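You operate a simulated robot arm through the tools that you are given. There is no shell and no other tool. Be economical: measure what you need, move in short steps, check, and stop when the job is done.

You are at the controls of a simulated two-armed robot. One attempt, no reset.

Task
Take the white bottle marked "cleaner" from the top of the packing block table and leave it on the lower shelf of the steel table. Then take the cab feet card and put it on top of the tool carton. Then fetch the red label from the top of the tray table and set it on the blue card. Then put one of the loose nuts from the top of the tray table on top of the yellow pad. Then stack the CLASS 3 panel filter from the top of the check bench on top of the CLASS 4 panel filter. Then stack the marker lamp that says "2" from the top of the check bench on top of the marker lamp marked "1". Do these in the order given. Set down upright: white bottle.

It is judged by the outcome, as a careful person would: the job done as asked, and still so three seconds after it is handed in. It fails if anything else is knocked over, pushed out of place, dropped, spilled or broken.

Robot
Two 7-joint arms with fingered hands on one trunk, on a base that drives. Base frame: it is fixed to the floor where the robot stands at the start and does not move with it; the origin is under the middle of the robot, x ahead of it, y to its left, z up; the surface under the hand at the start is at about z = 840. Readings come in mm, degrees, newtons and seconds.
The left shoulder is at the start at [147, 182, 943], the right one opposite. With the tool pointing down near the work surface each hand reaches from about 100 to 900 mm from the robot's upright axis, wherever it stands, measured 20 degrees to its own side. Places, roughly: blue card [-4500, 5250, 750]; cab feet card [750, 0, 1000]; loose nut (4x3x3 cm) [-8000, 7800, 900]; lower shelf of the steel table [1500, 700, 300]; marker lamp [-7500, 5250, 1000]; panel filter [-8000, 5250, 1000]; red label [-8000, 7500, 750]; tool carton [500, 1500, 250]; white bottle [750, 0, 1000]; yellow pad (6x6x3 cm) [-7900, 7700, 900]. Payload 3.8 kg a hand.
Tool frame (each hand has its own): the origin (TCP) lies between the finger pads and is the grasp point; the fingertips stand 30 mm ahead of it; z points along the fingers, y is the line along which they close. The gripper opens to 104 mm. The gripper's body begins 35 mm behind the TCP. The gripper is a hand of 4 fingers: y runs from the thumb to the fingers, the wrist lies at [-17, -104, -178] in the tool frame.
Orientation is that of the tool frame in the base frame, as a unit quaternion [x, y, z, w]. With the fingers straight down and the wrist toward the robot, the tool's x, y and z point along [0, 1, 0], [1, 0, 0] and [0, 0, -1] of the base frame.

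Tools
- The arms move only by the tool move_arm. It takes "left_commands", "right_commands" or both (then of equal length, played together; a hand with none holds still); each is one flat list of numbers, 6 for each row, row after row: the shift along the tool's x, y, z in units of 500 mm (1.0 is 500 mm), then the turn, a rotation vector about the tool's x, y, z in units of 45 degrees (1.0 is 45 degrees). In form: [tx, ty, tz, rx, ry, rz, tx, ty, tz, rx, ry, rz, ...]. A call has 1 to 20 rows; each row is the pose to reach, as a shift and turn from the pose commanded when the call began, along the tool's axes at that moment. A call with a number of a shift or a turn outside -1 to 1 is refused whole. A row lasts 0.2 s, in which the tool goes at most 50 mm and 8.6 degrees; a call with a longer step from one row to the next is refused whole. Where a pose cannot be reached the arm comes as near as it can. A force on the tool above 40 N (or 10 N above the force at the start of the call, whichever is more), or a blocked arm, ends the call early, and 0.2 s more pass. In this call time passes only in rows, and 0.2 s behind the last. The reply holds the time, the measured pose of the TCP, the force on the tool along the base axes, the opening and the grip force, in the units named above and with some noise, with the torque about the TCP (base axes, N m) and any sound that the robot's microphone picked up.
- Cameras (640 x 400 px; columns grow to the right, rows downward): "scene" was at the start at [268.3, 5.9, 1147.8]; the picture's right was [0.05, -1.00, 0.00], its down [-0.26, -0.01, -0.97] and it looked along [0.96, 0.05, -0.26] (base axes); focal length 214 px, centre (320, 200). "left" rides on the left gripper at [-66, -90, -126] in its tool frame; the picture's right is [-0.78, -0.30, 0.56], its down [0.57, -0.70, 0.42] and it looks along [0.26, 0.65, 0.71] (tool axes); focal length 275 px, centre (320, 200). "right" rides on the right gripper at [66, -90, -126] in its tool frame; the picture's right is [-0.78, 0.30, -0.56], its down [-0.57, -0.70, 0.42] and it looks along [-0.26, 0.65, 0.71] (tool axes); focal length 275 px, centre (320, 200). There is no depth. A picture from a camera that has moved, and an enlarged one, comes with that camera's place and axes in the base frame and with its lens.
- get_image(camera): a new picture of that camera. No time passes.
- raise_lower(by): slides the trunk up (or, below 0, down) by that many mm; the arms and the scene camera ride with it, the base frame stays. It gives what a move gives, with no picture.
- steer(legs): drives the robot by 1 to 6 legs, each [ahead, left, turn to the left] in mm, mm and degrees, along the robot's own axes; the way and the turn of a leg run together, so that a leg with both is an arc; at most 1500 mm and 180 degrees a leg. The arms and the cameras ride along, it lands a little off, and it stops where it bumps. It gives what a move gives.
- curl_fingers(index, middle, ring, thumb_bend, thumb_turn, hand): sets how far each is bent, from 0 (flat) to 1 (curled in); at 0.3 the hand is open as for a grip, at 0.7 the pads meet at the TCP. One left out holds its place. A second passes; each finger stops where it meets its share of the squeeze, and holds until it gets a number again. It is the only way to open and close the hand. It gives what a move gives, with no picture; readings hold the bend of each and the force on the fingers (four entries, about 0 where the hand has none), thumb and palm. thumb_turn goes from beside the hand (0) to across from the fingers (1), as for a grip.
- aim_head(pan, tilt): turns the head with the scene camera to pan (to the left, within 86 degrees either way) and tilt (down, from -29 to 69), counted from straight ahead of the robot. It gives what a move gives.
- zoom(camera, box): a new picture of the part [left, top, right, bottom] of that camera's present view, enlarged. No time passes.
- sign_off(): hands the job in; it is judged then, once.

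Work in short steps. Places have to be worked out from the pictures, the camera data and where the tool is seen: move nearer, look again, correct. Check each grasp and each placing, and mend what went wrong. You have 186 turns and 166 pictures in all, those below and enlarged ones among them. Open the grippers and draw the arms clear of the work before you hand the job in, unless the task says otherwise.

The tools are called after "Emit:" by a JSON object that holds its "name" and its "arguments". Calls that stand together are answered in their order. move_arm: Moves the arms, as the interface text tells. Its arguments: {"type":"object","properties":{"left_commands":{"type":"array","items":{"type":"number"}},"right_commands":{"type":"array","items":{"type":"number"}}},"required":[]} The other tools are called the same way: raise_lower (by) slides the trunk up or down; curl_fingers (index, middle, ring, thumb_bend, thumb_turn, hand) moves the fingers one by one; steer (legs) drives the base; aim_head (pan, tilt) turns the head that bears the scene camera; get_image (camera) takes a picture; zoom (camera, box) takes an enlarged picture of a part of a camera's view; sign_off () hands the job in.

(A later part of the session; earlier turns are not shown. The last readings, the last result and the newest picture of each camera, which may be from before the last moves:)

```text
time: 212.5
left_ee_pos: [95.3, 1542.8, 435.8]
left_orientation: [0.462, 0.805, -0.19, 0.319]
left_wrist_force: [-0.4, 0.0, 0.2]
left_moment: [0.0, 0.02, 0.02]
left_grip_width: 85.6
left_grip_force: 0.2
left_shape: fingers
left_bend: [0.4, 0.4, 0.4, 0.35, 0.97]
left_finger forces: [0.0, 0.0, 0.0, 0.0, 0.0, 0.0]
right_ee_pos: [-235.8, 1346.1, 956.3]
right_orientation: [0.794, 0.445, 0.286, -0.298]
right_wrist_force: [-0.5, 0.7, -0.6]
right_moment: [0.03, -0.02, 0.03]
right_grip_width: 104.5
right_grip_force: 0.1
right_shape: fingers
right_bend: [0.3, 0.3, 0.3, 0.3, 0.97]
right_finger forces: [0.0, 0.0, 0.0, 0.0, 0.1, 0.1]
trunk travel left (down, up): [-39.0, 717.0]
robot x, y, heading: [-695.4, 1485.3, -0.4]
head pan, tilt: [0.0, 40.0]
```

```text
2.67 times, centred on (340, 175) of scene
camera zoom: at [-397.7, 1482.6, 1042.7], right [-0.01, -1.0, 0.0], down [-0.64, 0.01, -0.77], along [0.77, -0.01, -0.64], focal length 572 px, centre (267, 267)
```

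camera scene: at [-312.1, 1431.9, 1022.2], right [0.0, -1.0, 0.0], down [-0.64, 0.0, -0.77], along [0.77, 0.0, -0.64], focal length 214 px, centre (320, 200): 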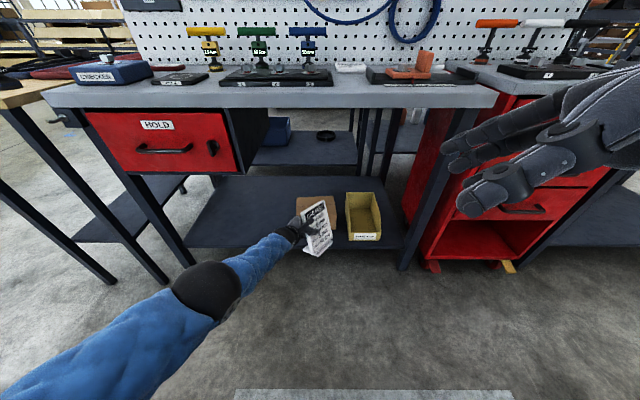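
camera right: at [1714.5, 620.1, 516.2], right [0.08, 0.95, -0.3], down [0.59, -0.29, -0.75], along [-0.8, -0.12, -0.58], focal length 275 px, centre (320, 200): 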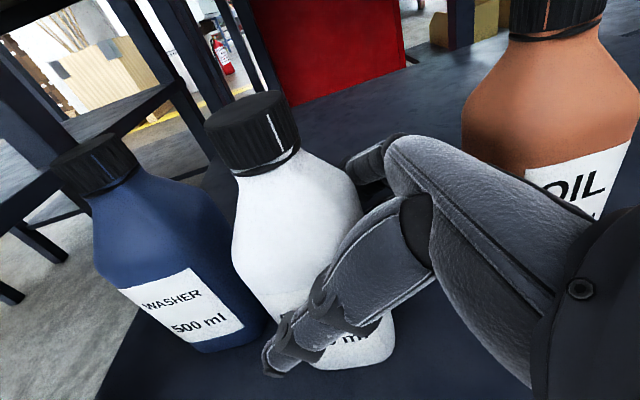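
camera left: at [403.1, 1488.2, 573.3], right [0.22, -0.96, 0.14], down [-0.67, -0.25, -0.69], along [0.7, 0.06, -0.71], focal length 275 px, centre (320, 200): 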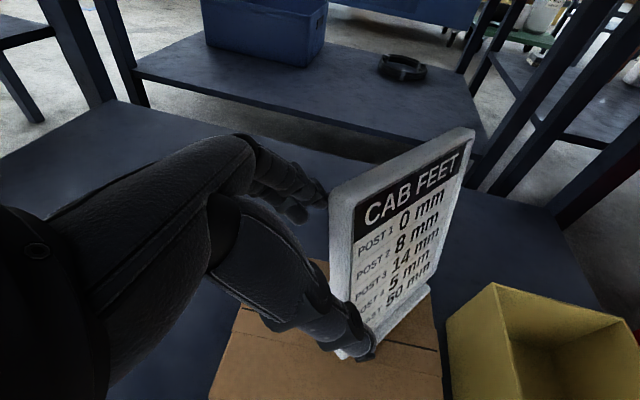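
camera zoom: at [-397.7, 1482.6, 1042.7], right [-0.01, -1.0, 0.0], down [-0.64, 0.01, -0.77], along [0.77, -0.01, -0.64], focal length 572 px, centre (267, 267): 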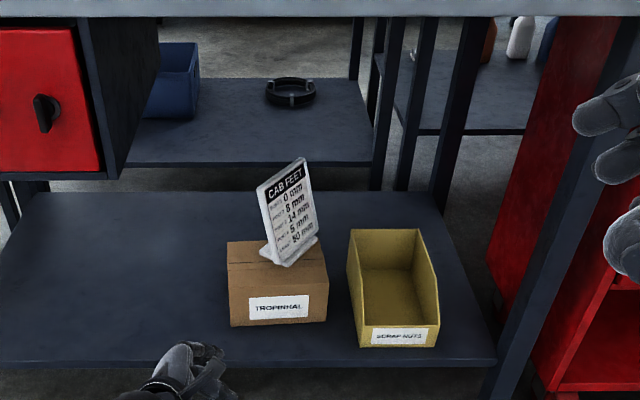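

The card is placed. Now raise the trunk and retract the left arm for the long drive.

Emit:
{"name": "raise_lower", "arguments": {"by": 390}}

Emit:
{"name": "aim_head", "arguments": {"pan": 80, "tilt": 15}}

Emit:
{"name": "get_image", "arguments": {"camera": "scene"}}

```text
time: 216.3
left_ee_pos: [94.8, 1542.7, 1000.5]
left_orientation: [0.481, 0.762, -0.134, 0.414]
left_wrist_force: [0.2, -0.9, 0.3]
left_moment: [-0.01, -0.01, 0.01]
left_grip_width: 85.4
left_grip_force: 0.2
left_shape: fingers
left_bend: [0.4, 0.4, 0.4, 0.35, 0.97]
left_finger forces: [0.1, 0.0, 0.0, 0.0, 0.0, 0.1]
right_ee_pos: [-235.4, 1346.1, 1346.1]
right_orientation: [0.794, 0.445, 0.287, -0.299]
right_wrist_force: [0.6, 0.0, 0.7]
right_moment: [0.0, 0.01, 0.0]
right_grip_width: 104.2
right_grip_force: 0.0
right_shape: fingers
right_bend: [0.3, 0.3, 0.3, 0.3, 0.97]
right_finger forces: [0.0, 0.0, 0.0, 0.0, 0.0, 0.1]
trunk travel left (down, up): [-429.0, 327.0]
robot x, y, heading: [-696.2, 1482.6, -0.4]
head pan, tilt: [0.0, 40.0]
```

```text
time: 217.8
left_ee_pos: [94.4, 1543.2, 1001.9]
left_orientation: [0.481, 0.761, -0.134, 0.414]
left_wrist_force: [-0.4, -1.2, -0.5]
left_moment: [0.0, 0.0, 0.02]
left_grip_width: 85.4
left_grip_force: 0.1
left_shape: fingers
left_bend: [0.4, 0.4, 0.4, 0.35, 0.97]
left_finger forces: [0.0, 0.0, 0.0, 0.0, 0.0, 0.1]
right_ee_pos: [-236.4, 1345.7, 1346.0]
right_orientation: [0.794, 0.446, 0.286, -0.298]
right_wrist_force: [-0.9, -0.8, -0.1]
right_moment: [0.0, 0.01, 0.0]
right_grip_width: 104.6
right_grip_force: 0.1
right_shape: fingers
right_bend: [0.3, 0.3, 0.3, 0.3, 0.97]
right_finger forces: [0.1, 0.0, 0.0, 0.0, 0.0, 0.0]
trunk travel left (down, up): [-429.0, 327.0]
robot x, y, heading: [-698.1, 1483.3, -0.6]
head pan, tilt: [80.0, 15.0]
```

```text
74 pictures are left
camera scene: at [-645.4, 1576.4, 1486.1], right [0.98, -0.18, 0.0], down [-0.05, -0.25, -0.97], along [0.18, 0.95, -0.26], focal length 214 px, centre (320, 200)
```

scene: 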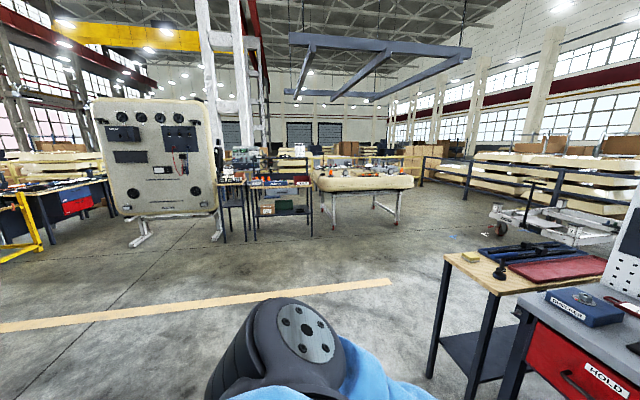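

I bring both hands back to the neutral fingers-down pose near the body.

Emit:
{"name": "move_arm", "arguments": {"left_commands": [-0.013, -0.06, -0.064, 0.064, 0.125, 0.064, -0.026, -0.12, -0.127, 0.128, 0.25, 0.128, -0.038, -0.18, -0.191, 0.191, 0.374, 0.192, -0.051, -0.241, -0.255, 0.255, 0.499, 0.256, -0.064, -0.301, -0.318, 0.319, 0.624, 0.32, -0.077, -0.362, -0.382, 0.383, 0.749, 0.384, -0.089, -0.422, -0.445, 0.446, 0.873, 0.448, -0.102, -0.482, -0.509, 0.51, 0.998, 0.512], "right_commands": [0, 0, 0, -0.003, -0.124, -0.074, 0, 0, 0, -0.005, -0.248, -0.147, 0, 0, 0, -0.008, -0.371, -0.221, 0, 0, 0, -0.01, -0.495, -0.294, 0, 0, 0, -0.013, -0.619, -0.368, 0, 0, 0, -0.015, -0.743, -0.441, 0, 0, 0, -0.018, -0.866, -0.515, 0, 0, 0, -0.02, -0.99, -0.588]}}

Emit:
{"name": "curl_fingers", "arguments": {"hand": "left", "index": 0.3, "middle": 0.3, "ring": 0.3, "thumb_bend": 0.3}}

Emit:
{"name": "steer", "arguments": {"legs": [[0, 0, 90]]}}

Emit:
{"name": "aim_head", "arguments": {"pan": 30, "tilt": 15}}

Emit:
{"name": "get_image", "arguments": {"camera": "scene"}}

```text
time: 219.2
left_ee_pos: [-117.8, 1562.6, 1180.5]
left_orientation: [0.648, 0.743, 0.011, 0.17]
left_wrist_force: [-0.1, -0.3, 0.3]
left_moment: [0.01, 0.0, 0.01]
left_grip_width: 86.1
left_grip_force: 0.1
left_shape: fingers
left_bend: [0.4, 0.4, 0.4, 0.35, 0.97]
left_finger forces: [0.1, 0.1, 0.0, 0.1, 0.0, 0.0]
right_ee_pos: [-236.2, 1344.7, 1345.4]
right_orientation: [0.759, 0.634, 0.101, -0.106]
right_wrist_force: [0.1, -0.4, -0.1]
right_moment: [-0.03, -0.01, 0.0]
right_grip_width: 104.6
right_grip_force: 0.0
right_shape: fingers
right_bend: [0.3, 0.3, 0.3, 0.3, 0.97]
right_finger forces: [0.1, 0.0, 0.0, 0.0, 0.1, 0.1]
trunk travel left (down, up): [-429.0, 327.0]
robot x, y, heading: [-695.3, 1481.8, -0.5]
head pan, tilt: [80.0, 15.0]
stopped in row 7 (left hand): the arm was blocked; the commanded pose is now the measured one
```

```text
time: 220.2
left_ee_pos: [-118.0, 1561.3, 1179.4]
left_orientation: [0.648, 0.742, 0.011, 0.17]
left_wrist_force: [-0.9, 0.1, 0.4]
left_moment: [-0.01, 0.02, -0.01]
left_grip_width: 104.1
left_grip_force: 0.0
left_shape: fingers
left_bend: [0.3, 0.3, 0.3, 0.3, 0.97]
left_finger forces: [0.0, 0.0, 0.0, 0.0, 0.0, 0.0]
right_ee_pos: [-234.9, 1345.1, 1346.7]
right_orientation: [0.759, 0.634, 0.101, -0.106]
right_wrist_force: [0.3, 0.4, 0.2]
right_moment: [0.0, -0.02, 0.01]
right_grip_width: 104.7
right_grip_force: 0.1
right_shape: fingers
right_bend: [0.3, 0.3, 0.3, 0.3, 0.97]
right_finger forces: [0.0, 0.0, 0.0, 0.1, 0.1, 0.0]
trunk travel left (down, up): [-429.0, 327.0]
robot x, y, heading: [-695.0, 1484.0, -0.3]
head pan, tilt: [80.0, 15.0]
```

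```text
time: 224.4
left_ee_pos: [-759.8, 2063.6, 1179.9]
left_orientation: [-0.055, 0.984, 0.126, 0.114]
left_wrist_force: [0.7, 0.4, -0.3]
left_moment: [0.01, 0.0, 0.01]
left_grip_width: 104.2
left_grip_force: 0.0
left_shape: fingers
left_bend: [0.3, 0.3, 0.3, 0.3, 0.97]
left_finger forces: [0.0, 0.0, 0.0, 0.1, 0.0, 0.0]
right_ee_pos: [-547.4, 1940.1, 1345.4]
right_orientation: [0.1, 0.984, -0.001, -0.145]
right_wrist_force: [0.5, 1.3, 0.2]
right_moment: [0.03, 0.0, -0.03]
right_grip_width: 104.6
right_grip_force: 0.1
right_shape: fingers
right_bend: [0.3, 0.3, 0.3, 0.3, 0.97]
right_finger forces: [0.1, 0.1, 0.0, 0.0, 0.1, 0.0]
trunk travel left (down, up): [-429.0, 327.0]
robot x, y, heading: [-698.2, 1479.1, 88.2]
head pan, tilt: [80.0, 15.0]
```

```text
time: 225.6
left_ee_pos: [-760.4, 2062.9, 1179.0]
left_orientation: [-0.055, 0.984, 0.126, 0.112]
left_wrist_force: [0.5, -0.6, 1.2]
left_moment: [-0.02, -0.01, 0.0]
left_grip_width: 104.3
left_grip_force: 0.0
left_shape: fingers
left_bend: [0.3, 0.3, 0.3, 0.3, 0.97]
left_finger forces: [0.0, 0.1, 0.0, 0.1, 0.0, 0.1]
right_ee_pos: [-546.4, 1940.1, 1346.2]
right_orientation: [0.101, 0.984, -0.002, -0.146]
right_wrist_force: [0.2, 0.2, -0.8]
right_moment: [0.01, 0.02, -0.03]
right_grip_width: 104.5
right_grip_force: 0.0
right_shape: fingers
right_bend: [0.3, 0.3, 0.3, 0.3, 0.97]
right_finger forces: [0.1, 0.0, 0.0, 0.1, 0.0, 0.0]
trunk travel left (down, up): [-429.0, 327.0]
robot x, y, heading: [-695.5, 1481.9, 88.2]
head pan, tilt: [30.0, 15.0]
```

```text
73 pictures are left
camera scene: at [-739.3, 1601.0, 1486.1], right [0.88, 0.47, 0.0], down [0.12, -0.23, -0.97], along [-0.46, 0.85, -0.26], focal length 214 px, centre (320, 200)
```

scene: 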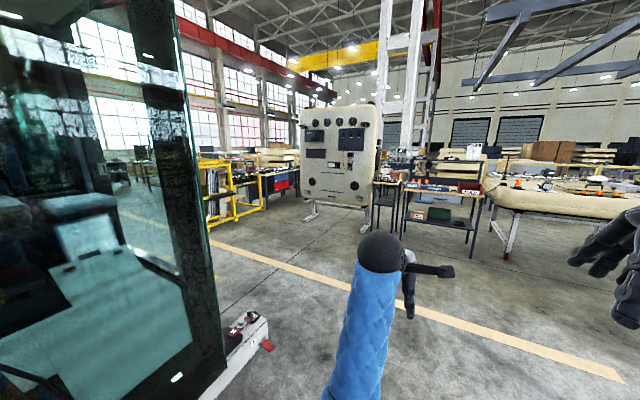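

The cab is on my left; I drive ahead to y≈3600 and turn left.

Emit:
{"name": "steer", "arguments": {"legs": [[1500, 0, 0], [550, 0, 0], [0, 0, 80]]}}

Emit:
{"name": "aim_head", "arguments": {"pan": 0, "tilt": 12}}

Emit:
{"name": "get_image", "arguments": {"camera": "scene"}}

```text
time: 239.3
left_ee_pos: [-1230.5, 3601.2, 1179.5]
left_orientation: [-0.672, 0.721, 0.169, 0.005]
left_wrist_force: [-0.9, 0.6, 0.9]
left_moment: [0.01, 0.03, 0.01]
left_grip_width: 104.1
left_grip_force: 0.0
left_shape: fingers
left_bend: [0.3, 0.3, 0.3, 0.3, 0.97]
left_finger forces: [0.1, 0.0, 0.1, 0.0, 0.0, 0.0]
right_ee_pos: [-1070.5, 3789.7, 1346.4]
right_orientation: [-0.553, 0.821, -0.094, -0.111]
right_wrist_force: [-0.4, -0.4, -0.8]
right_moment: [-0.01, -0.03, 0.04]
right_grip_width: 104.4
right_grip_force: 0.0
right_shape: fingers
right_bend: [0.3, 0.3, 0.3, 0.3, 0.97]
right_finger forces: [0.1, 0.1, 0.0, 0.0, 0.0, 0.1]
trunk travel left (down, up): [-429.0, 327.0]
robot x, y, heading: [-655.4, 3558.8, 167.7]
head pan, tilt: [30.0, 15.0]
```

```text
time: 240.2
left_ee_pos: [-1230.5, 3600.6, 1178.6]
left_orientation: [-0.672, 0.721, 0.169, 0.005]
left_wrist_force: [0.4, 0.0, 0.6]
left_moment: [0.0, -0.01, -0.01]
left_grip_width: 104.3
left_grip_force: 0.1
left_shape: fingers
left_bend: [0.3, 0.3, 0.3, 0.3, 0.97]
left_finger forces: [0.1, 0.0, 0.0, 0.0, 0.1, 0.0]
right_ee_pos: [-1070.4, 3788.9, 1346.9]
right_orientation: [-0.553, 0.82, -0.095, -0.112]
right_wrist_force: [0.1, -0.3, -0.4]
right_moment: [-0.01, 0.03, 0.0]
right_grip_width: 104.4
right_grip_force: 0.0
right_shape: fingers
right_bend: [0.3, 0.3, 0.3, 0.3, 0.97]
right_finger forces: [0.0, 0.0, 0.1, 0.1, 0.0, 0.1]
trunk travel left (down, up): [-429.0, 327.0]
robot x, y, heading: [-650.6, 3562.2, 167.6]
head pan, tilt: [0.0, 12.0]
```

```text
72 pictures are left
camera scene: at [-772.7, 3588.1, 1491.0], right [0.21, 0.98, 0.0], down [0.2, -0.04, -0.98], along [-0.96, 0.21, -0.21], focal length 214 px, centre (320, 200)
```

scene: 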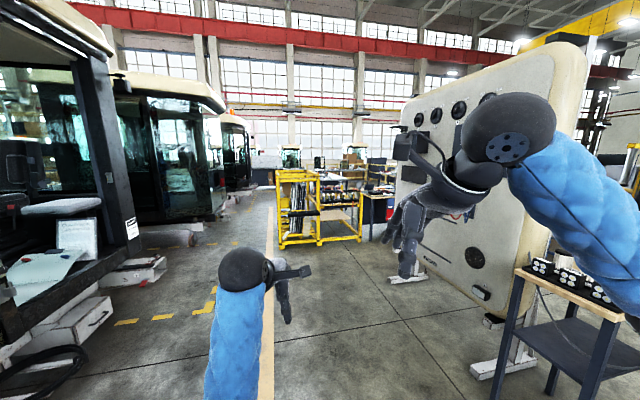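

Corridor ahead is open. Drive ~3 m along it, then look again.

Emit:
{"name": "steer", "arguments": {"legs": [[0, 0, 10], [1500, 0, 0], [1400, 0, 0]]}}

Emit:
{"name": "aim_head", "arguments": {"pan": -10, "tilt": 15}}

Emit:
{"name": "get_image", "arguments": {"camera": "scene"}}

```text
time: 253.6
left_ee_pos: [-3952.8, 3658.5, 1182.3]
left_orientation: [0.724, -0.67, -0.167, 0.006]
left_wrist_force: [23.0, 0.6, -1.0]
left_moment: [0.01, -0.18, 0.28]
left_grip_width: 95.2
left_grip_force: 11.1
left_shape: fingers
left_bend: [0.38, 0.4, 0.35, 0.3, 0.97]
left_finger forces: [6.5, 11.8, 4.4, 0.0, 0.0, 0.1]
right_ee_pos: [-3826.0, 3869.5, 1347.5]
right_orientation: [-0.612, 0.777, -0.101, -0.106]
right_wrist_force: [0.5, 1.0, 0.2]
right_moment: [0.01, 0.02, -0.01]
right_grip_width: 104.5
right_grip_force: 0.1
right_shape: fingers
right_bend: [0.3, 0.3, 0.3, 0.3, 0.97]
right_finger forces: [0.0, 0.0, 0.0, 0.0, 0.1, 0.0]
trunk travel left (down, up): [-429.0, 327.0]
robot x, y, heading: [-3373.8, 3703.8, 176.7]
head pan, tilt: [0.0, 12.0]
stopped in leg 3: the force on the tool passed its limit at 59 N (the readings are from after the stop); the commanded pose is now the measured one
```

```text
time: 254.4
left_ee_pos: [-3952.8, 3657.8, 1180.8]
left_orientation: [0.724, -0.669, -0.167, 0.006]
left_wrist_force: [26.9, 0.3, -0.5]
left_moment: [0.03, -0.2, 0.25]
left_grip_width: 94.8
left_grip_force: 13.3
left_shape: fingers
left_bend: [0.38, 0.4, 0.35, 0.3, 0.97]
left_finger forces: [8.1, 12.7, 5.6, 0.0, 0.1, 0.1]
right_ee_pos: [-3826.0, 3870.4, 1347.7]
right_orientation: [-0.612, 0.777, -0.101, -0.106]
right_wrist_force: [0.5, 0.7, 0.4]
right_moment: [0.02, 0.0, -0.02]
right_grip_width: 104.5
right_grip_force: 0.0
right_shape: fingers
right_bend: [0.3, 0.3, 0.3, 0.3, 0.97]
right_finger forces: [0.1, 0.1, 0.1, 0.0, 0.1, 0.0]
trunk travel left (down, up): [-429.0, 327.0]
robot x, y, heading: [-3378.3, 3708.8, 176.4]
head pan, tilt: [-10.0, 15.0]
```

```text
71 pictures are left
camera scene: at [-3498.0, 3730.8, 1486.5], right [0.24, 0.97, 0.0], down [0.25, -0.06, -0.97], along [-0.94, 0.23, -0.26], focal length 214 px, centre (320, 200)
```

scene: 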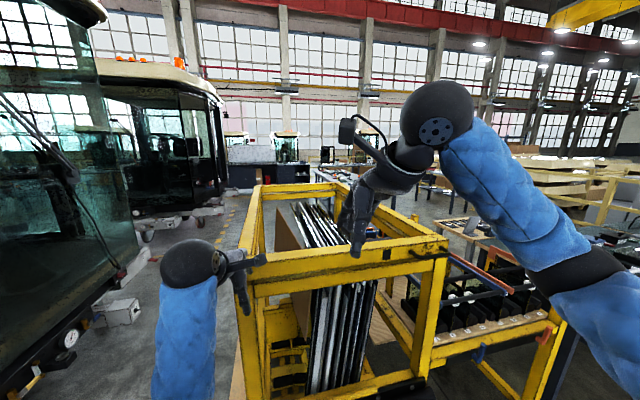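

I touched a yellow glass cart with the left hand. Back off at once and check it stayed in place.

Emit:
{"name": "steer", "arguments": {"legs": [[-350, 0, 3], [0, 560, 0]]}}

Emit:
{"name": "aim_head", "arguments": {"pan": -12, "tilt": 18}}

Emit:
{"name": "get_image", "arguments": {"camera": "scene"}}

```text
time: 259.5
left_ee_pos: [-3613.7, 3042.2, 1180.5]
left_orientation: [0.742, -0.649, -0.167, 0.011]
left_wrist_force: [0.0, -0.6, -0.3]
left_moment: [0.03, -0.01, 0.02]
left_grip_width: 104.2
left_grip_force: 0.0
left_shape: fingers
left_bend: [0.3, 0.3, 0.3, 0.3, 0.97]
left_finger forces: [0.0, 0.0, 0.0, 0.1, 0.0, 0.0]
right_ee_pos: [-3497.6, 3259.4, 1346.6]
right_orientation: [-0.631, 0.762, -0.105, -0.101]
right_wrist_force: [-0.9, -0.2, 0.4]
right_moment: [0.01, 0.01, 0.0]
right_grip_width: 104.5
right_grip_force: 0.1
right_shape: fingers
right_bend: [0.3, 0.3, 0.3, 0.3, 0.97]
right_finger forces: [0.1, 0.1, 0.0, 0.1, 0.1, 0.0]
trunk travel left (down, up): [-429.0, 327.0]
robot x, y, heading: [-3037.2, 3118.5, 179.0]
head pan, tilt: [-10.0, 15.0]
```

```text
time: 260.1
left_ee_pos: [-3614.1, 3042.6, 1180.9]
left_orientation: [0.742, -0.65, -0.167, 0.011]
left_wrist_force: [-0.7, 0.3, -0.8]
left_moment: [0.0, 0.05, -0.03]
left_grip_width: 104.1
left_grip_force: 0.1
left_shape: fingers
left_bend: [0.3, 0.3, 0.3, 0.3, 0.97]
left_finger forces: [0.1, 0.1, 0.1, 0.0, 0.1, 0.1]
right_ee_pos: [-3498.4, 3259.4, 1345.1]
right_orientation: [-0.631, 0.762, -0.105, -0.101]
right_wrist_force: [0.7, -0.6, 0.5]
right_moment: [-0.01, -0.03, 0.0]
right_grip_width: 104.6
right_grip_force: 0.0
right_shape: fingers
right_bend: [0.3, 0.3, 0.3, 0.3, 0.97]
right_finger forces: [0.1, 0.0, 0.0, 0.1, 0.0, 0.0]
trunk travel left (down, up): [-429.0, 327.0]
robot x, y, heading: [-3035.3, 3118.4, 179.0]
head pan, tilt: [-12.0, 18.0]
```

```text
70 pictures are left
camera scene: at [-3163.0, 3141.4, 1481.2], right [0.22, 0.98, 0.0], down [0.3, -0.07, -0.95], along [-0.93, 0.21, -0.31], focal length 214 px, centre (320, 200)
```

scene: 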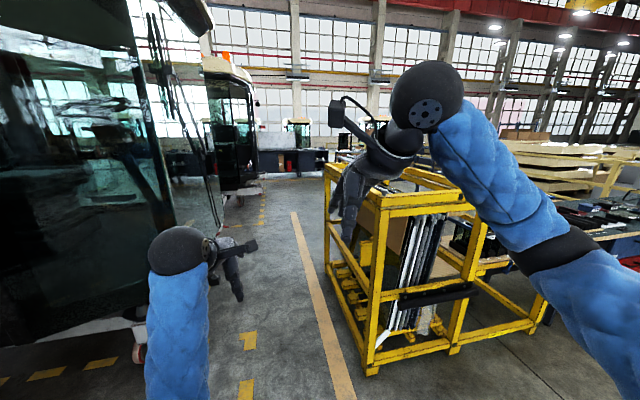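

Cart undisturbed. The lane at y≈3000–3100 is free; drive 2.8 m along it.

Emit:
{"name": "steer", "arguments": {"legs": [[1500, 60, 0], [1300, 0, 0]]}}

Emit:
{"name": "aim_head", "arguments": {"pan": -60, "tilt": 15}}

Emit:
{"name": "get_image", "arguments": {"camera": "scene"}}

```text
refused: leg 1 is longer than a leg can be; nothing moved
```

```text
time: 261.3
left_ee_pos: [-3614.5, 3042.8, 1181.4]
left_orientation: [0.742, -0.65, -0.166, 0.01]
left_wrist_force: [-0.6, -0.8, 0.4]
left_moment: [0.0, -0.01, 0.02]
left_grip_width: 104.0
left_grip_force: 0.1
left_shape: fingers
left_bend: [0.3, 0.3, 0.3, 0.3, 0.97]
left_finger forces: [0.0, 0.0, 0.1, 0.0, 0.0, 0.0]
right_ee_pos: [-3498.9, 3261.1, 1345.0]
right_orientation: [-0.632, 0.761, -0.104, -0.101]
right_wrist_force: [-0.6, -0.5, 0.2]
right_moment: [-0.03, 0.01, 0.0]
right_grip_width: 104.7
right_grip_force: 0.1
right_shape: fingers
right_bend: [0.3, 0.3, 0.3, 0.3, 0.97]
right_finger forces: [0.0, 0.0, 0.0, 0.1, 0.1, 0.1]
trunk travel left (down, up): [-429.0, 327.0]
robot x, y, heading: [-3036.7, 3120.6, 178.9]
head pan, tilt: [-60.0, 15.0]
```

```text
69 pictures are left
camera scene: at [-3117.6, 3202.2, 1486.1], right [0.87, 0.49, 0.0], down [0.13, -0.23, -0.97], along [-0.47, 0.84, -0.26], focal length 214 px, centre (320, 200)
```

scene: 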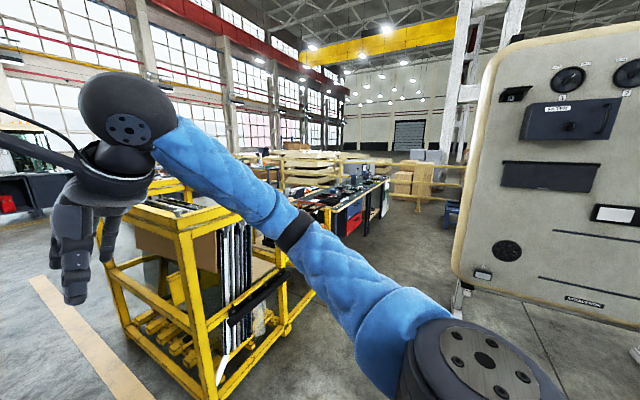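

Leg was too long by a hair; I drive with shorter legs.

Emit:
{"name": "steer", "arguments": {"legs": [[1450, 60, 0], [1350, 0, 0]]}}

Emit:
{"name": "aim_head", "arguments": {"pan": -50, "tilt": 15}}

Emit:
{"name": "get_image", "arguments": {"camera": "scene"}}

```text
time: 275.0
left_ee_pos: [-6438.8, 2938.1, 1179.9]
left_orientation: [0.753, -0.636, -0.167, 0.013]
left_wrist_force: [0.4, -0.5, 0.2]
left_moment: [0.0, -0.02, -0.02]
left_grip_width: 104.3
left_grip_force: 0.1
left_shape: fingers
left_bend: [0.3, 0.3, 0.3, 0.3, 0.97]
left_finger forces: [0.1, 0.0, 0.0, 0.1, 0.1, 0.0]
right_ee_pos: [-6330.0, 3160.8, 1345.2]
right_orientation: [-0.646, 0.75, -0.107, -0.099]
right_wrist_force: [-0.5, 0.5, -0.5]
right_moment: [0.01, 0.05, 0.01]
right_grip_width: 104.4
right_grip_force: 0.2
right_shape: fingers
right_bend: [0.3, 0.3, 0.3, 0.3, 0.97]
right_finger forces: [0.0, 0.1, 0.1, 0.0, 0.0, 0.1]
trunk travel left (down, up): [-429.0, 327.0]
robot x, y, heading: [-5865.4, 3034.7, -179.0]
head pan, tilt: [-60.0, 15.0]
```

```text
time: 275.7
left_ee_pos: [-6437.2, 2938.9, 1180.2]
left_orientation: [0.753, -0.636, -0.166, 0.013]
left_wrist_force: [-0.7, 0.7, 0.0]
left_moment: [0.0, 0.0, -0.02]
left_grip_width: 104.2
left_grip_force: 0.1
left_shape: fingers
left_bend: [0.3, 0.3, 0.3, 0.3, 0.97]
left_finger forces: [0.1, 0.0, 0.0, 0.1, 0.1, 0.0]
right_ee_pos: [-6330.7, 3159.3, 1345.3]
right_orientation: [-0.646, 0.75, -0.106, -0.099]
right_wrist_force: [-0.2, -0.4, -0.4]
right_moment: [0.01, 0.02, 0.0]
right_grip_width: 104.5
right_grip_force: 0.0
right_shape: fingers
right_bend: [0.3, 0.3, 0.3, 0.3, 0.97]
right_finger forces: [0.0, 0.0, 0.1, 0.0, 0.0, 0.0]
trunk travel left (down, up): [-429.0, 327.0]
robot x, y, heading: [-5868.0, 3032.6, -178.8]
head pan, tilt: [-50.0, 15.0]
```

```text
68 pictures are left
camera scene: at [-5961.7, 3106.0, 1486.1], right [0.75, 0.66, 0.0], down [0.17, -0.19, -0.97], along [-0.64, 0.73, -0.26], focal length 214 px, centre (320, 200)
```

scene: 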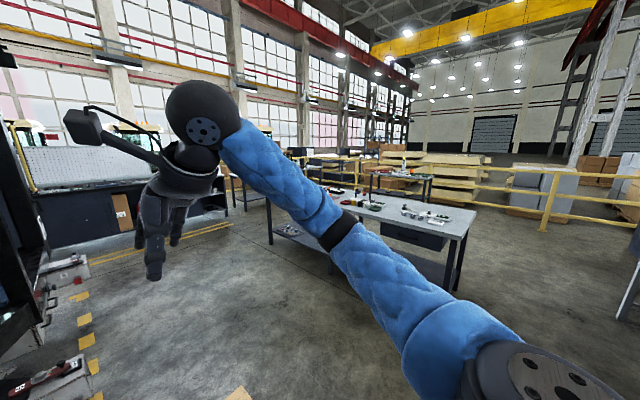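

The check bench spans about x −8460…−6175, y 4800–5500; the tray table is behind it. I go up the gap at x≈-5600 and look.

Emit:
{"name": "steer", "arguments": {"legs": [[0, 0, -91], [1450, 230, 0]]}}

Emit:
{"name": "aim_head", "arguments": {"pan": 0, "tilt": 18}}

Emit:
{"name": "get_image", "arguments": {"camera": "scene"}}

```text
time: 286.9
left_ee_pos: [-6189.1, 5068.4, 1180.4]
left_orientation: [-0.07, 0.984, 0.126, 0.11]
left_wrist_force: [0.1, -1.4, -1.1]
left_moment: [0.01, 0.04, 0.03]
left_grip_width: 104.1
left_grip_force: 0.1
left_shape: fingers
left_bend: [0.3, 0.3, 0.3, 0.3, 0.97]
left_finger forces: [0.0, 0.0, 0.1, 0.0, 0.0, 0.1]
right_ee_pos: [-5972.0, 4955.3, 1344.9]
right_orientation: [0.086, 0.986, -0.003, -0.145]
right_wrist_force: [-0.7, 1.5, 0.6]
right_moment: [0.01, 0.01, 0.02]
right_grip_width: 104.7
right_grip_force: 0.1
right_shape: fingers
right_bend: [0.3, 0.3, 0.3, 0.3, 0.97]
right_finger forces: [0.0, 0.0, 0.1, 0.1, 0.0, 0.0]
trunk travel left (down, up): [-429.0, 327.0]
robot x, y, heading: [-6108.1, 4490.6, 90.0]
head pan, tilt: [-50.0, 15.0]
```

```text
time: 288.0
left_ee_pos: [-6189.4, 5068.4, 1180.7]
left_orientation: [-0.07, 0.984, 0.125, 0.11]
left_wrist_force: [0.2, -0.4, 0.6]
left_moment: [-0.02, -0.01, 0.03]
left_grip_width: 104.3
left_grip_force: 0.0
left_shape: fingers
left_bend: [0.3, 0.3, 0.3, 0.3, 0.97]
left_finger forces: [0.0, 0.1, 0.0, 0.0, 0.0, 0.0]
right_ee_pos: [-5970.8, 4954.2, 1346.4]
right_orientation: [0.087, 0.986, -0.003, -0.145]
right_wrist_force: [-0.4, 0.5, 0.1]
right_moment: [-0.01, -0.02, 0.03]
right_grip_width: 104.4
right_grip_force: 0.1
right_shape: fingers
right_bend: [0.3, 0.3, 0.3, 0.3, 0.97]
right_finger forces: [0.0, 0.1, 0.0, 0.0, 0.0, 0.1]
trunk travel left (down, up): [-429.0, 327.0]
robot x, y, heading: [-6106.5, 4492.0, 89.6]
head pan, tilt: [0.0, 18.0]
```

```text
67 pictures are left
camera scene: at [-6106.8, 4621.5, 1481.2], right [1.0, 0.0, 0.0], down [0.0, -0.31, -0.95], along [0.0, 0.95, -0.31], focal length 214 px, centre (320, 200)
```

scene: 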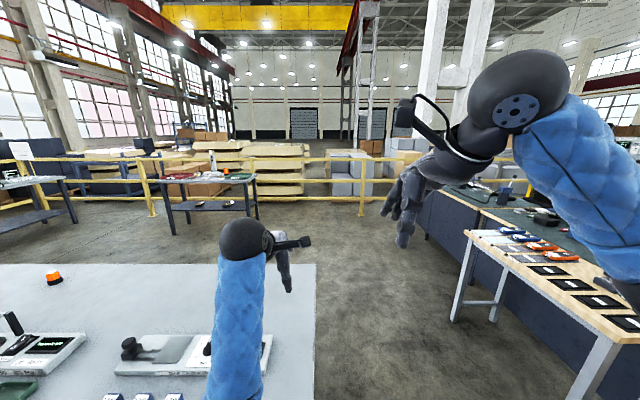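

I drifted left of the gap (over the bench edge, but high). Shift right 470 mm, go forward past the bench, then strafe to the tray table.

Emit:
{"name": "steer", "arguments": {"legs": [[-100, -480, 0], [1450, 0, 0], [500, 0, 0], [0, 1450, 0], [0, 750, 0]]}}

Emit:
{"name": "aim_head", "arguments": {"pan": 5, "tilt": 28}}

Emit:
{"name": "get_image", "arguments": {"camera": "scene"}}

```text
time: 310.8
left_ee_pos: [-7876.3, 6990.6, 1179.5]
left_orientation: [-0.049, 0.985, 0.123, 0.112]
left_wrist_force: [0.4, -0.9, -0.5]
left_moment: [-0.01, -0.03, 0.0]
left_grip_width: 104.4
left_grip_force: 0.1
left_shape: fingers
left_bend: [0.3, 0.3, 0.3, 0.3, 0.97]
left_finger forces: [0.0, 0.0, 0.0, 0.1, 0.1, 0.0]
right_ee_pos: [-7663.5, 6868.3, 1346.3]
right_orientation: [0.107, 0.984, 0.0, -0.146]
right_wrist_force: [0.5, -0.2, 0.1]
right_moment: [0.03, 0.01, -0.03]
right_grip_width: 104.6
right_grip_force: 0.0
right_shape: fingers
right_bend: [0.3, 0.3, 0.3, 0.3, 0.97]
right_finger forces: [0.0, 0.0, 0.1, 0.1, 0.0, 0.1]
trunk travel left (down, up): [-429.0, 327.0]
robot x, y, heading: [-7812.7, 6411.5, 87.5]
head pan, tilt: [0.0, 18.0]
```

```text
time: 311.5
left_ee_pos: [-7876.3, 6990.3, 1180.3]
left_orientation: [-0.05, 0.985, 0.123, 0.112]
left_wrist_force: [0.3, -0.6, -0.5]
left_moment: [0.02, 0.02, -0.03]
left_grip_width: 104.5
left_grip_force: 0.0
left_shape: fingers
left_bend: [0.3, 0.3, 0.3, 0.3, 0.97]
left_finger forces: [0.1, 0.0, 0.0, 0.0, 0.0, 0.0]
right_ee_pos: [-7662.8, 6867.7, 1345.1]
right_orientation: [0.106, 0.984, 0.0, -0.146]
right_wrist_force: [0.2, 0.2, 0.1]
right_moment: [0.0, -0.02, 0.0]
right_grip_width: 104.5
right_grip_force: 0.2
right_shape: fingers
right_bend: [0.3, 0.3, 0.3, 0.3, 0.97]
right_finger forces: [0.0, 0.0, 0.0, 0.0, 0.0, 0.0]
trunk travel left (down, up): [-429.0, 327.0]
robot x, y, heading: [-7817.0, 6412.3, 87.7]
head pan, tilt: [5.0, 28.0]
```

```text
66 pictures are left
camera scene: at [-7819.7, 6539.3, 1465.1], right [1.0, 0.04, 0.0], down [0.02, -0.47, -0.88], along [-0.04, 0.88, -0.47], focal length 214 px, centre (320, 200)
```

scene: 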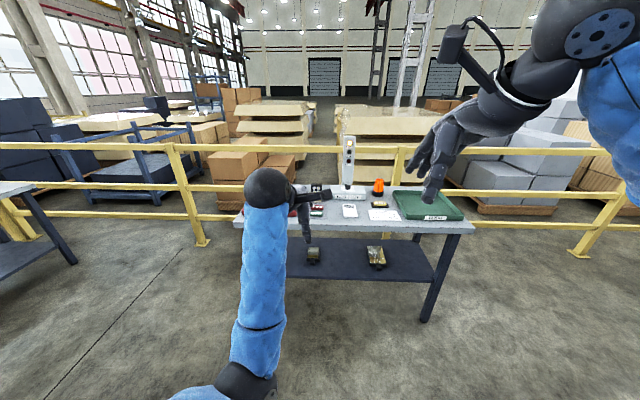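

Zoom into the tray table top.

Emit:
{"name": "zoom", "arguments": {"camera": "scene", "box": [280, 165, 480, 290]}}

```text
3.20 times, centred on (380, 228) of scene
camera zoom: at [-7819.7, 6539.3, 1465.1], right [1.0, 0.04, 0.0], down [0.02, -0.47, -0.88], along [-0.04, 0.88, -0.47], focal length 686 px, centre (128, 112)
```

zoom: 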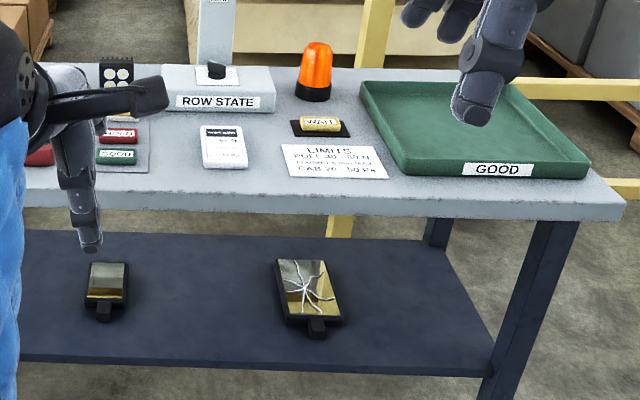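

The left part of the table is hidden by my arm. I move the base to the left and closer, then look again.

Emit:
{"name": "steer", "arguments": {"legs": [[200, 330, 2]]}}

Emit:
{"name": "aim_head", "arguments": {"pan": -8, "tilt": 40}}

Emit:
{"name": "get_image", "arguments": {"camera": "scene"}}

```text
time: 314.0
left_ee_pos: [-8221.2, 7202.5, 1179.7]
left_orientation: [-0.066, 0.984, 0.125, 0.111]
left_wrist_force: [-0.3, -0.2, -0.7]
left_moment: [0.03, -0.01, -0.02]
left_grip_width: 104.1
left_grip_force: 0.0
left_shape: fingers
left_bend: [0.3, 0.3, 0.3, 0.3, 0.97]
left_finger forces: [0.0, 0.0, 0.1, 0.1, 0.0, 0.1]
right_ee_pos: [-8005.2, 7087.8, 1345.6]
right_orientation: [0.092, 0.985, -0.003, -0.146]
right_wrist_force: [-0.3, -0.3, 0.0]
right_moment: [-0.02, -0.01, 0.0]
right_grip_width: 104.2
right_grip_force: 0.1
right_shape: fingers
right_bend: [0.3, 0.3, 0.3, 0.3, 0.97]
right_finger forces: [0.0, 0.0, 0.0, 0.1, 0.1, 0.0]
trunk travel left (down, up): [-429.0, 327.0]
robot x, y, heading: [-8144.1, 6626.2, 89.3]
head pan, tilt: [5.0, 28.0]
```

```text
time: 314.7
left_ee_pos: [-8220.2, 7202.2, 1180.3]
left_orientation: [-0.066, 0.984, 0.126, 0.11]
left_wrist_force: [-0.2, 0.2, -0.2]
left_moment: [0.02, -0.03, 0.02]
left_grip_width: 104.6
left_grip_force: 0.2
left_shape: fingers
left_bend: [0.3, 0.3, 0.3, 0.3, 0.97]
left_finger forces: [0.1, 0.0, 0.1, 0.0, 0.1, 0.0]
right_ee_pos: [-8003.4, 7087.5, 1346.2]
right_orientation: [0.091, 0.985, -0.003, -0.145]
right_wrist_force: [0.2, 0.0, 0.4]
right_moment: [0.01, 0.02, 0.03]
right_grip_width: 104.5
right_grip_force: 0.0
right_shape: fingers
right_bend: [0.3, 0.3, 0.3, 0.3, 0.97]
right_finger forces: [0.0, 0.0, 0.0, 0.0, 0.1, 0.1]
trunk travel left (down, up): [-429.0, 327.0]
robot x, y, heading: [-8144.5, 6626.8, 89.1]
head pan, tilt: [-8.0, 40.0]
```

```text
64 pictures are left
camera scene: at [-8131.0, 6745.7, 1446.6], right [0.99, -0.15, 0.0], down [-0.1, -0.64, -0.77], along [0.12, 0.76, -0.64], focal length 214 px, centre (320, 200)
```

scene: 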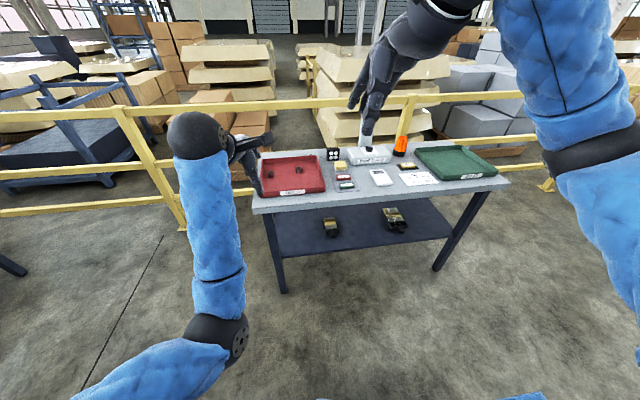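

Emit:
{"name": "zoom", "arguments": {"camera": "scene", "box": [250, 125, 450, 225]}}

```text
3.20 times, centred on (350, 175) of scene
camera zoom: at [-8131.0, 6745.7, 1446.6], right [0.99, -0.15, 0.0], down [-0.1, -0.64, -0.77], along [0.12, 0.76, -0.64], focal length 686 px, centre (224, 280)
```

zoom: 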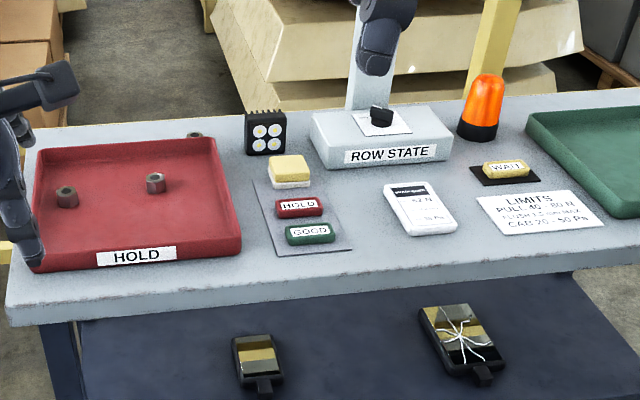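

Table top is at z≈840. Red HOLD label ≈(-7877,7610); yellow pad ≈(-7869,7708); a loose nut lies behind the red tray at ≈(-8009,7857). I position the base, lower the trunk and square the right hand.

Emit:
{"name": "steer", "arguments": {"legs": [[300, -84, 1]]}}

Emit:
{"name": "raise_lower", "arguments": {"by": -100}}

Emit:
{"name": "move_arm", "arguments": {"right_commands": [0, 0, 0, -0.003, -0.124, -0.078, 0, 0, 0, -0.005, -0.247, -0.155, 0, 0, 0, -0.008, -0.371, -0.233]}}

Emit:
{"name": "curl_fingers", "arguments": {"hand": "right", "index": 0.46, "middle": 0.46, "ring": 0.46, "thumb_bend": 0.44}}

Emit:
{"name": "get_image", "arguments": {"camera": "right"}}

```text
time: 316.8
left_ee_pos: [-8143.6, 7502.9, 1181.0]
left_orientation: [-0.073, 0.983, 0.126, 0.11]
left_wrist_force: [-0.9, 0.1, -0.2]
left_moment: [-0.01, 0.02, 0.01]
left_grip_width: 104.5
left_grip_force: 0.1
left_shape: fingers
left_bend: [0.3, 0.3, 0.3, 0.3, 0.97]
left_finger forces: [0.0, 0.0, 0.0, 0.1, 0.1, 0.0]
right_ee_pos: [-7925.0, 7389.5, 1345.9]
right_orientation: [0.084, 0.986, -0.004, -0.145]
right_wrist_force: [-0.1, 0.7, 0.9]
right_moment: [0.0, 0.02, 0.02]
right_grip_width: 104.7
right_grip_force: 0.1
right_shape: fingers
right_bend: [0.3, 0.3, 0.3, 0.3, 0.97]
right_finger forces: [0.1, 0.0, 0.1, 0.0, 0.0, 0.0]
trunk travel left (down, up): [-429.0, 327.0]
robot x, y, heading: [-8058.0, 6928.5, 90.1]
head pan, tilt: [-8.0, 40.0]
```

```text
time: 318.2
left_ee_pos: [-8152.4, 7503.9, 1079.3]
left_orientation: [-0.079, 0.983, 0.13, 0.1]
left_wrist_force: [0.4, 1.0, 0.7]
left_moment: [-0.01, 0.0, 0.0]
left_grip_width: 104.3
left_grip_force: 0.1
left_shape: fingers
left_bend: [0.3, 0.3, 0.3, 0.3, 0.97]
left_finger forces: [0.1, 0.1, 0.0, 0.1, 0.0, 0.0]
right_ee_pos: [-7924.9, 7388.8, 1246.2]
right_orientation: [0.082, 0.986, -0.003, -0.145]
right_wrist_force: [-0.1, 0.7, 0.8]
right_moment: [0.0, -0.04, 0.03]
right_grip_width: 104.6
right_grip_force: 0.1
right_shape: fingers
right_bend: [0.3, 0.3, 0.3, 0.3, 0.97]
right_finger forces: [0.0, 0.0, 0.0, 0.1, 0.0, 0.0]
trunk travel left (down, up): [-329.0, 427.0]
robot x, y, heading: [-8058.2, 6929.7, 90.3]
head pan, tilt: [-8.0, 40.0]
```

```text
time: 319.0
left_ee_pos: [-8152.5, 7504.2, 1079.5]
left_orientation: [-0.078, 0.983, 0.13, 0.102]
left_wrist_force: [-0.7, -0.1, -1.2]
left_moment: [0.02, 0.01, 0.02]
left_grip_width: 104.2
left_grip_force: 0.0
left_shape: fingers
left_bend: [0.3, 0.3, 0.3, 0.3, 0.97]
left_finger forces: [0.0, 0.0, 0.0, 0.1, 0.0, 0.0]
right_ee_pos: [-7925.0, 7390.2, 1246.4]
right_orientation: [-0.008, 1.0, 0.001, 0.0]
right_wrist_force: [-0.3, 0.2, -0.7]
right_moment: [0.0, -0.02, 0.01]
right_grip_width: 104.7
right_grip_force: 0.1
right_shape: fingers
right_bend: [0.3, 0.3, 0.3, 0.3, 0.97]
right_finger forces: [0.0, 0.0, 0.0, 0.0, 0.0, 0.0]
trunk travel left (down, up): [-329.0, 427.0]
robot x, y, heading: [-8058.9, 6927.2, 90.5]
head pan, tilt: [-8.0, 40.0]
```

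```text
time: 320.0
left_ee_pos: [-8151.5, 7506.4, 1081.0]
left_orientation: [-0.077, 0.983, 0.13, 0.102]
left_wrist_force: [-0.9, -0.2, -1.1]
left_moment: [0.02, 0.01, 0.02]
left_grip_width: 104.4
left_grip_force: 0.1
left_shape: fingers
left_bend: [0.3, 0.3, 0.3, 0.3, 0.97]
left_finger forces: [0.1, 0.0, 0.0, 0.0, 0.1, 0.0]
right_ee_pos: [-7924.3, 7390.8, 1245.4]
right_orientation: [-0.008, 1.0, 0.0, 0.001]
right_wrist_force: [0.3, -0.4, 0.0]
right_moment: [-0.01, -0.01, -0.01]
right_grip_width: 67.3
right_grip_force: 0.1
right_shape: fingers
right_bend: [0.46, 0.46, 0.46, 0.44, 0.97]
right_finger forces: [0.0, 0.0, 0.0, 0.0, 0.0, 0.0]
trunk travel left (down, up): [-329.0, 427.0]
robot x, y, heading: [-8061.4, 6928.9, 90.0]
head pan, tilt: [-8.0, 40.0]
```

```text
62 pictures are left
camera right: at [-7988.8, 7297.7, 1371.1], right [0.77, 0.31, 0.56], down [0.58, -0.69, -0.43], along [0.25, 0.65, -0.71], focal length 275 px, centre (320, 200)
```

right: 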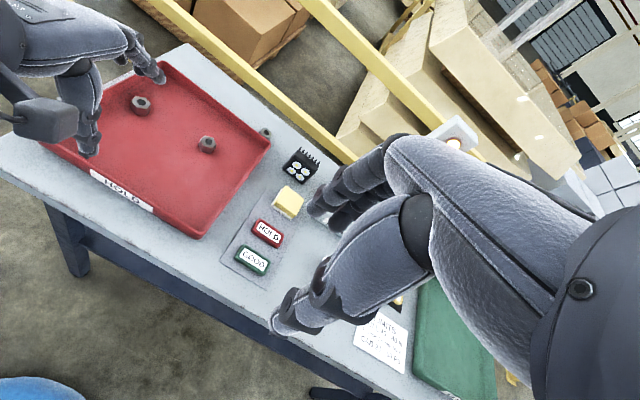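

Clear view: HOLD label at about (-7882,7605). Move above it and down to z≈920.

Emit:
{"name": "move_arm", "arguments": {"right_commands": [-0.017, 0.086, 0, 0, 0, 0, -0.034, 0.171, 0, 0, 0, 0, -0.05, 0.257, 0, 0, 0, 0, -0.067, 0.342, 0, 0, 0, 0, -0.084, 0.428, 0, 0, 0, 0, -0.084, 0.428, 0.1, 0, 0, 0, -0.084, 0.428, 0.2, 0, 0, 0, -0.084, 0.428, 0.3, 0, 0, 0, -0.084, 0.428, 0.4, 0, 0, 0, -0.084, 0.428, 0.5, 0, 0, 0, -0.084, 0.428, 0.58, 0, 0, 0, -0.084, 0.428, 0.65, 0, 0, 0]}}

Emit:
{"name": "zoom", "arguments": {"camera": "right", "box": [150, 130, 450, 380]}}

Emit:
{"name": "zoom", "arguments": {"camera": "scene", "box": [240, 120, 480, 270]}}

```text
time: 322.6
left_ee_pos: [-8151.4, 7505.1, 1081.2]
left_orientation: [-0.077, 0.983, 0.131, 0.102]
left_wrist_force: [-0.4, 0.8, 0.3]
left_moment: [-0.02, 0.0, 0.02]
left_grip_width: 104.2
left_grip_force: 0.0
left_shape: fingers
left_bend: [0.3, 0.3, 0.3, 0.3, 0.97]
left_finger forces: [0.1, 0.0, 0.1, 0.1, 0.1, 0.1]
right_ee_pos: [-7887.0, 7606.0, 921.1]
right_orientation: [-0.008, 1.0, 0.001, 0.0]
right_wrist_force: [0.5, 0.0, 0.0]
right_moment: [0.02, 0.02, -0.01]
right_grip_width: 67.0
right_grip_force: 0.0
right_shape: fingers
right_bend: [0.46, 0.46, 0.46, 0.44, 0.97]
right_finger forces: [0.0, 0.0, 0.0, 0.1, 0.0, 0.1]
trunk travel left (down, up): [-329.0, 427.0]
robot x, y, heading: [-8058.9, 6928.5, 90.3]
head pan, tilt: [-8.0, 40.0]
```

```text
1.60 times, centred on (300, 255) of right
camera zoom: at [-7949.7, 7513.1, 1046.4], right [0.77, 0.31, 0.56], down [0.58, -0.69, -0.43], along [0.25, 0.65, -0.71], focal length 440 px, centre (352, 112)
```

zoom: 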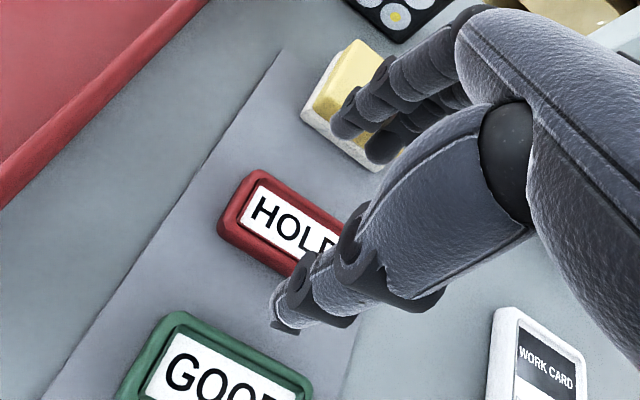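

```text
2.67 times, centred on (360, 195) of scene
camera zoom: at [-8047.1, 7075.3, 1345.5], right [0.99, -0.14, 0.0], down [-0.09, -0.64, -0.77], along [0.1, 0.76, -0.64], focal length 572 px, centre (213, 213)
```

zoom: 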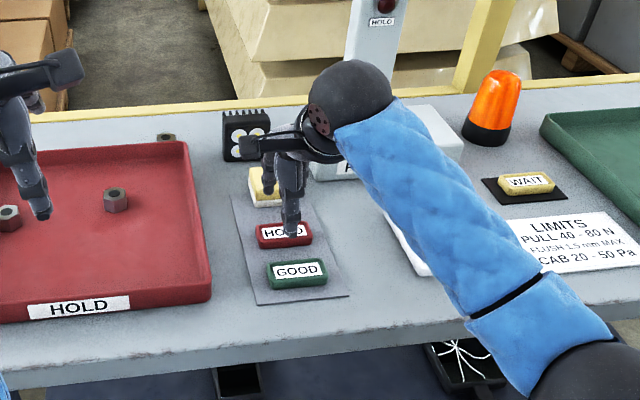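

TCP is centred over the label. Descend 38 mm then creep until touch.

Emit:
{"name": "move_arm", "arguments": {"right_commands": [0, -0.002, 0.04, 0, 0, 0, 0, -0.004, 0.076, 0, 0, 0]}}

Emit:
{"name": "move_arm", "arguments": {"right_commands": [0, 0, 0.008, 0, 0, 0, 0, 0, 0.016, 0, 0, 0, 0, 0, 0.024, 0, 0, 0, 0, 0, 0.032, 0, 0, 0]}}

Emit:
{"name": "zoom", "arguments": {"camera": "right", "box": [150, 130, 450, 380]}}

```text
time: 323.2
left_ee_pos: [-8151.8, 7503.9, 1080.8]
left_orientation: [-0.076, 0.983, 0.132, 0.102]
left_wrist_force: [0.7, -0.1, -0.5]
left_moment: [0.03, 0.0, -0.02]
left_grip_width: 104.3
left_grip_force: 0.1
left_shape: fingers
left_bend: [0.3, 0.3, 0.3, 0.3, 0.97]
left_finger forces: [0.1, 0.0, 0.1, 0.1, 0.0, 0.0]
right_ee_pos: [-7888.0, 7603.2, 883.4]
right_orientation: [-0.008, 1.0, 0.001, -0.001]
right_wrist_force: [-0.6, -0.3, 0.2]
right_moment: [0.02, 0.0, -0.01]
right_grip_width: 67.0
right_grip_force: 0.0
right_shape: fingers
right_bend: [0.46, 0.46, 0.46, 0.44, 0.97]
right_finger forces: [0.0, 0.0, 0.0, 0.0, 0.0, 0.0]
trunk travel left (down, up): [-329.0, 427.0]
robot x, y, heading: [-8060.5, 6927.1, 90.2]
head pan, tilt: [-8.0, 40.0]
```

```text
time: 324.2
left_ee_pos: [-8150.8, 7502.0, 1082.9]
left_orientation: [-0.077, 0.983, 0.132, 0.102]
left_wrist_force: [-0.4, -0.3, 0.8]
left_moment: [0.0, -0.03, -0.01]
left_grip_width: 104.1
left_grip_force: 0.0
left_shape: fingers
left_bend: [0.3, 0.3, 0.3, 0.3, 0.97]
left_finger forces: [0.1, 0.1, 0.0, 0.1, 0.1, 0.1]
right_ee_pos: [-7888.8, 7602.9, 875.5]
right_orientation: [-0.009, 1.0, 0.009, 0.0]
right_wrist_force: [2.1, 2.2, 28.8]
right_moment: [1.07, -0.32, -0.05]
right_grip_width: 66.7
right_grip_force: 13.3
right_shape: fingers
right_bend: [0.46, 0.43, 0.46, 0.44, 0.97]
right_finger forces: [0.3, 26.2, 0.0, 0.0, 1.0, 0.0]
trunk travel left (down, up): [-329.0, 427.0]
robot x, y, heading: [-8057.0, 6927.6, 89.9]
head pan, tilt: [-8.0, 40.0]
```

```text
1.60 times, centred on (300, 255) of right
camera zoom: at [-7950.9, 7509.4, 998.9], right [0.77, 0.3, 0.56], down [0.58, -0.69, -0.44], along [0.25, 0.66, -0.7], focal length 440 px, centre (352, 112)
```

zoom: 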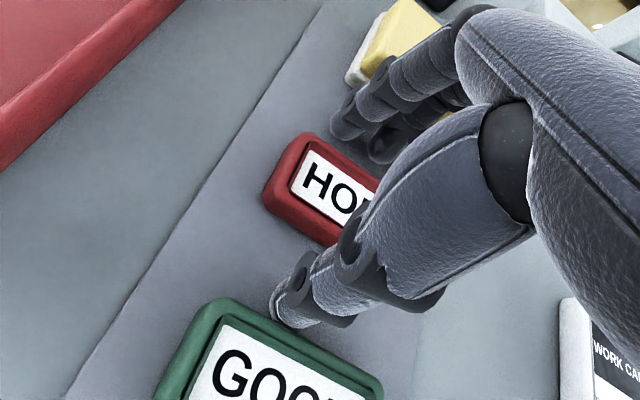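

Middle finger touched the table. Raise ~6 mm and close.

Emit:
{"name": "move_arm", "arguments": {"right_commands": [0, 0, -0.014, 0, 0, 0]}}

Emit:
{"name": "curl_fingers", "arguments": {"hand": "right", "index": 0.7, "middle": 0.7, "ring": 0.7, "thumb_bend": 0.7}}

Emit:
{"name": "zoom", "arguments": {"camera": "right", "box": [150, 130, 450, 380]}}

```text
time: 324.6
left_ee_pos: [-8151.3, 7502.4, 1082.1]
left_orientation: [-0.078, 0.983, 0.131, 0.101]
left_wrist_force: [-0.4, 0.5, 0.1]
left_moment: [-0.01, 0.01, 0.03]
left_grip_width: 104.3
left_grip_force: 0.0
left_shape: fingers
left_bend: [0.3, 0.3, 0.3, 0.3, 0.97]
left_finger forces: [0.0, 0.1, 0.1, 0.1, 0.0, 0.0]
right_ee_pos: [-7886.2, 7601.6, 877.0]
right_orientation: [-0.008, 1.0, 0.003, -0.001]
right_wrist_force: [-0.5, 2.1, 17.6]
right_moment: [0.82, -0.23, 0.06]
right_grip_width: 66.7
right_grip_force: 8.1
right_shape: fingers
right_bend: [0.46, 0.43, 0.46, 0.44, 0.97]
right_finger forces: [0.0, 17.9, 0.0, 0.0, 0.2, 0.0]
trunk travel left (down, up): [-329.0, 427.0]
robot x, y, heading: [-8059.5, 6931.2, 90.2]
head pan, tilt: [-8.0, 40.0]
```

```text
time: 325.6
left_ee_pos: [-8152.3, 7503.3, 1081.0]
left_orientation: [-0.078, 0.983, 0.13, 0.102]
left_wrist_force: [1.4, -0.4, 0.3]
left_moment: [-0.01, -0.01, -0.05]
left_grip_width: 104.4
left_grip_force: 0.0
left_shape: fingers
left_bend: [0.3, 0.3, 0.3, 0.3, 0.97]
left_finger forces: [0.0, 0.0, 0.1, 0.0, 0.2, 0.0]
right_ee_pos: [-7887.3, 7602.0, 878.1]
right_orientation: [-0.007, 1.0, 0.005, -0.002]
right_wrist_force: [-0.4, 5.2, 18.1]
right_moment: [0.78, -0.12, 0.04]
right_grip_width: 31.6
right_grip_force: 20.5
right_shape: fingers
right_bend: [0.61, 0.48, 0.65, 0.59, 0.95]
right_finger forces: [8.4, 17.4, 4.0, 0.0, 12.1, 0.0]
trunk travel left (down, up): [-329.0, 427.0]
robot x, y, heading: [-8057.2, 6926.4, 90.2]
head pan, tilt: [-8.0, 40.0]
```

```text
1.60 times, centred on (300, 255) of right
camera zoom: at [-7950.8, 7509.5, 1001.7], right [0.77, 0.3, 0.56], down [0.58, -0.69, -0.43], along [0.25, 0.66, -0.71], focal length 440 px, centre (352, 112)
```

zoom: 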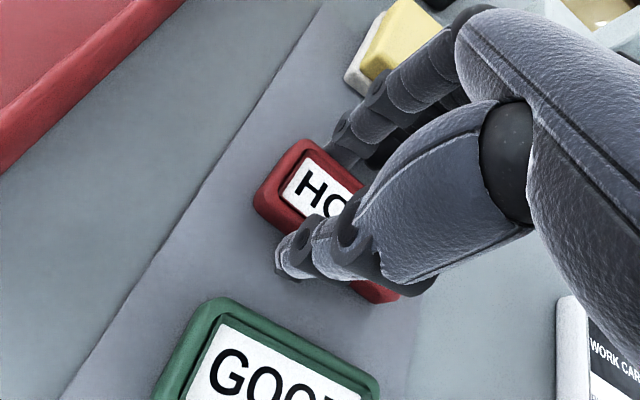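

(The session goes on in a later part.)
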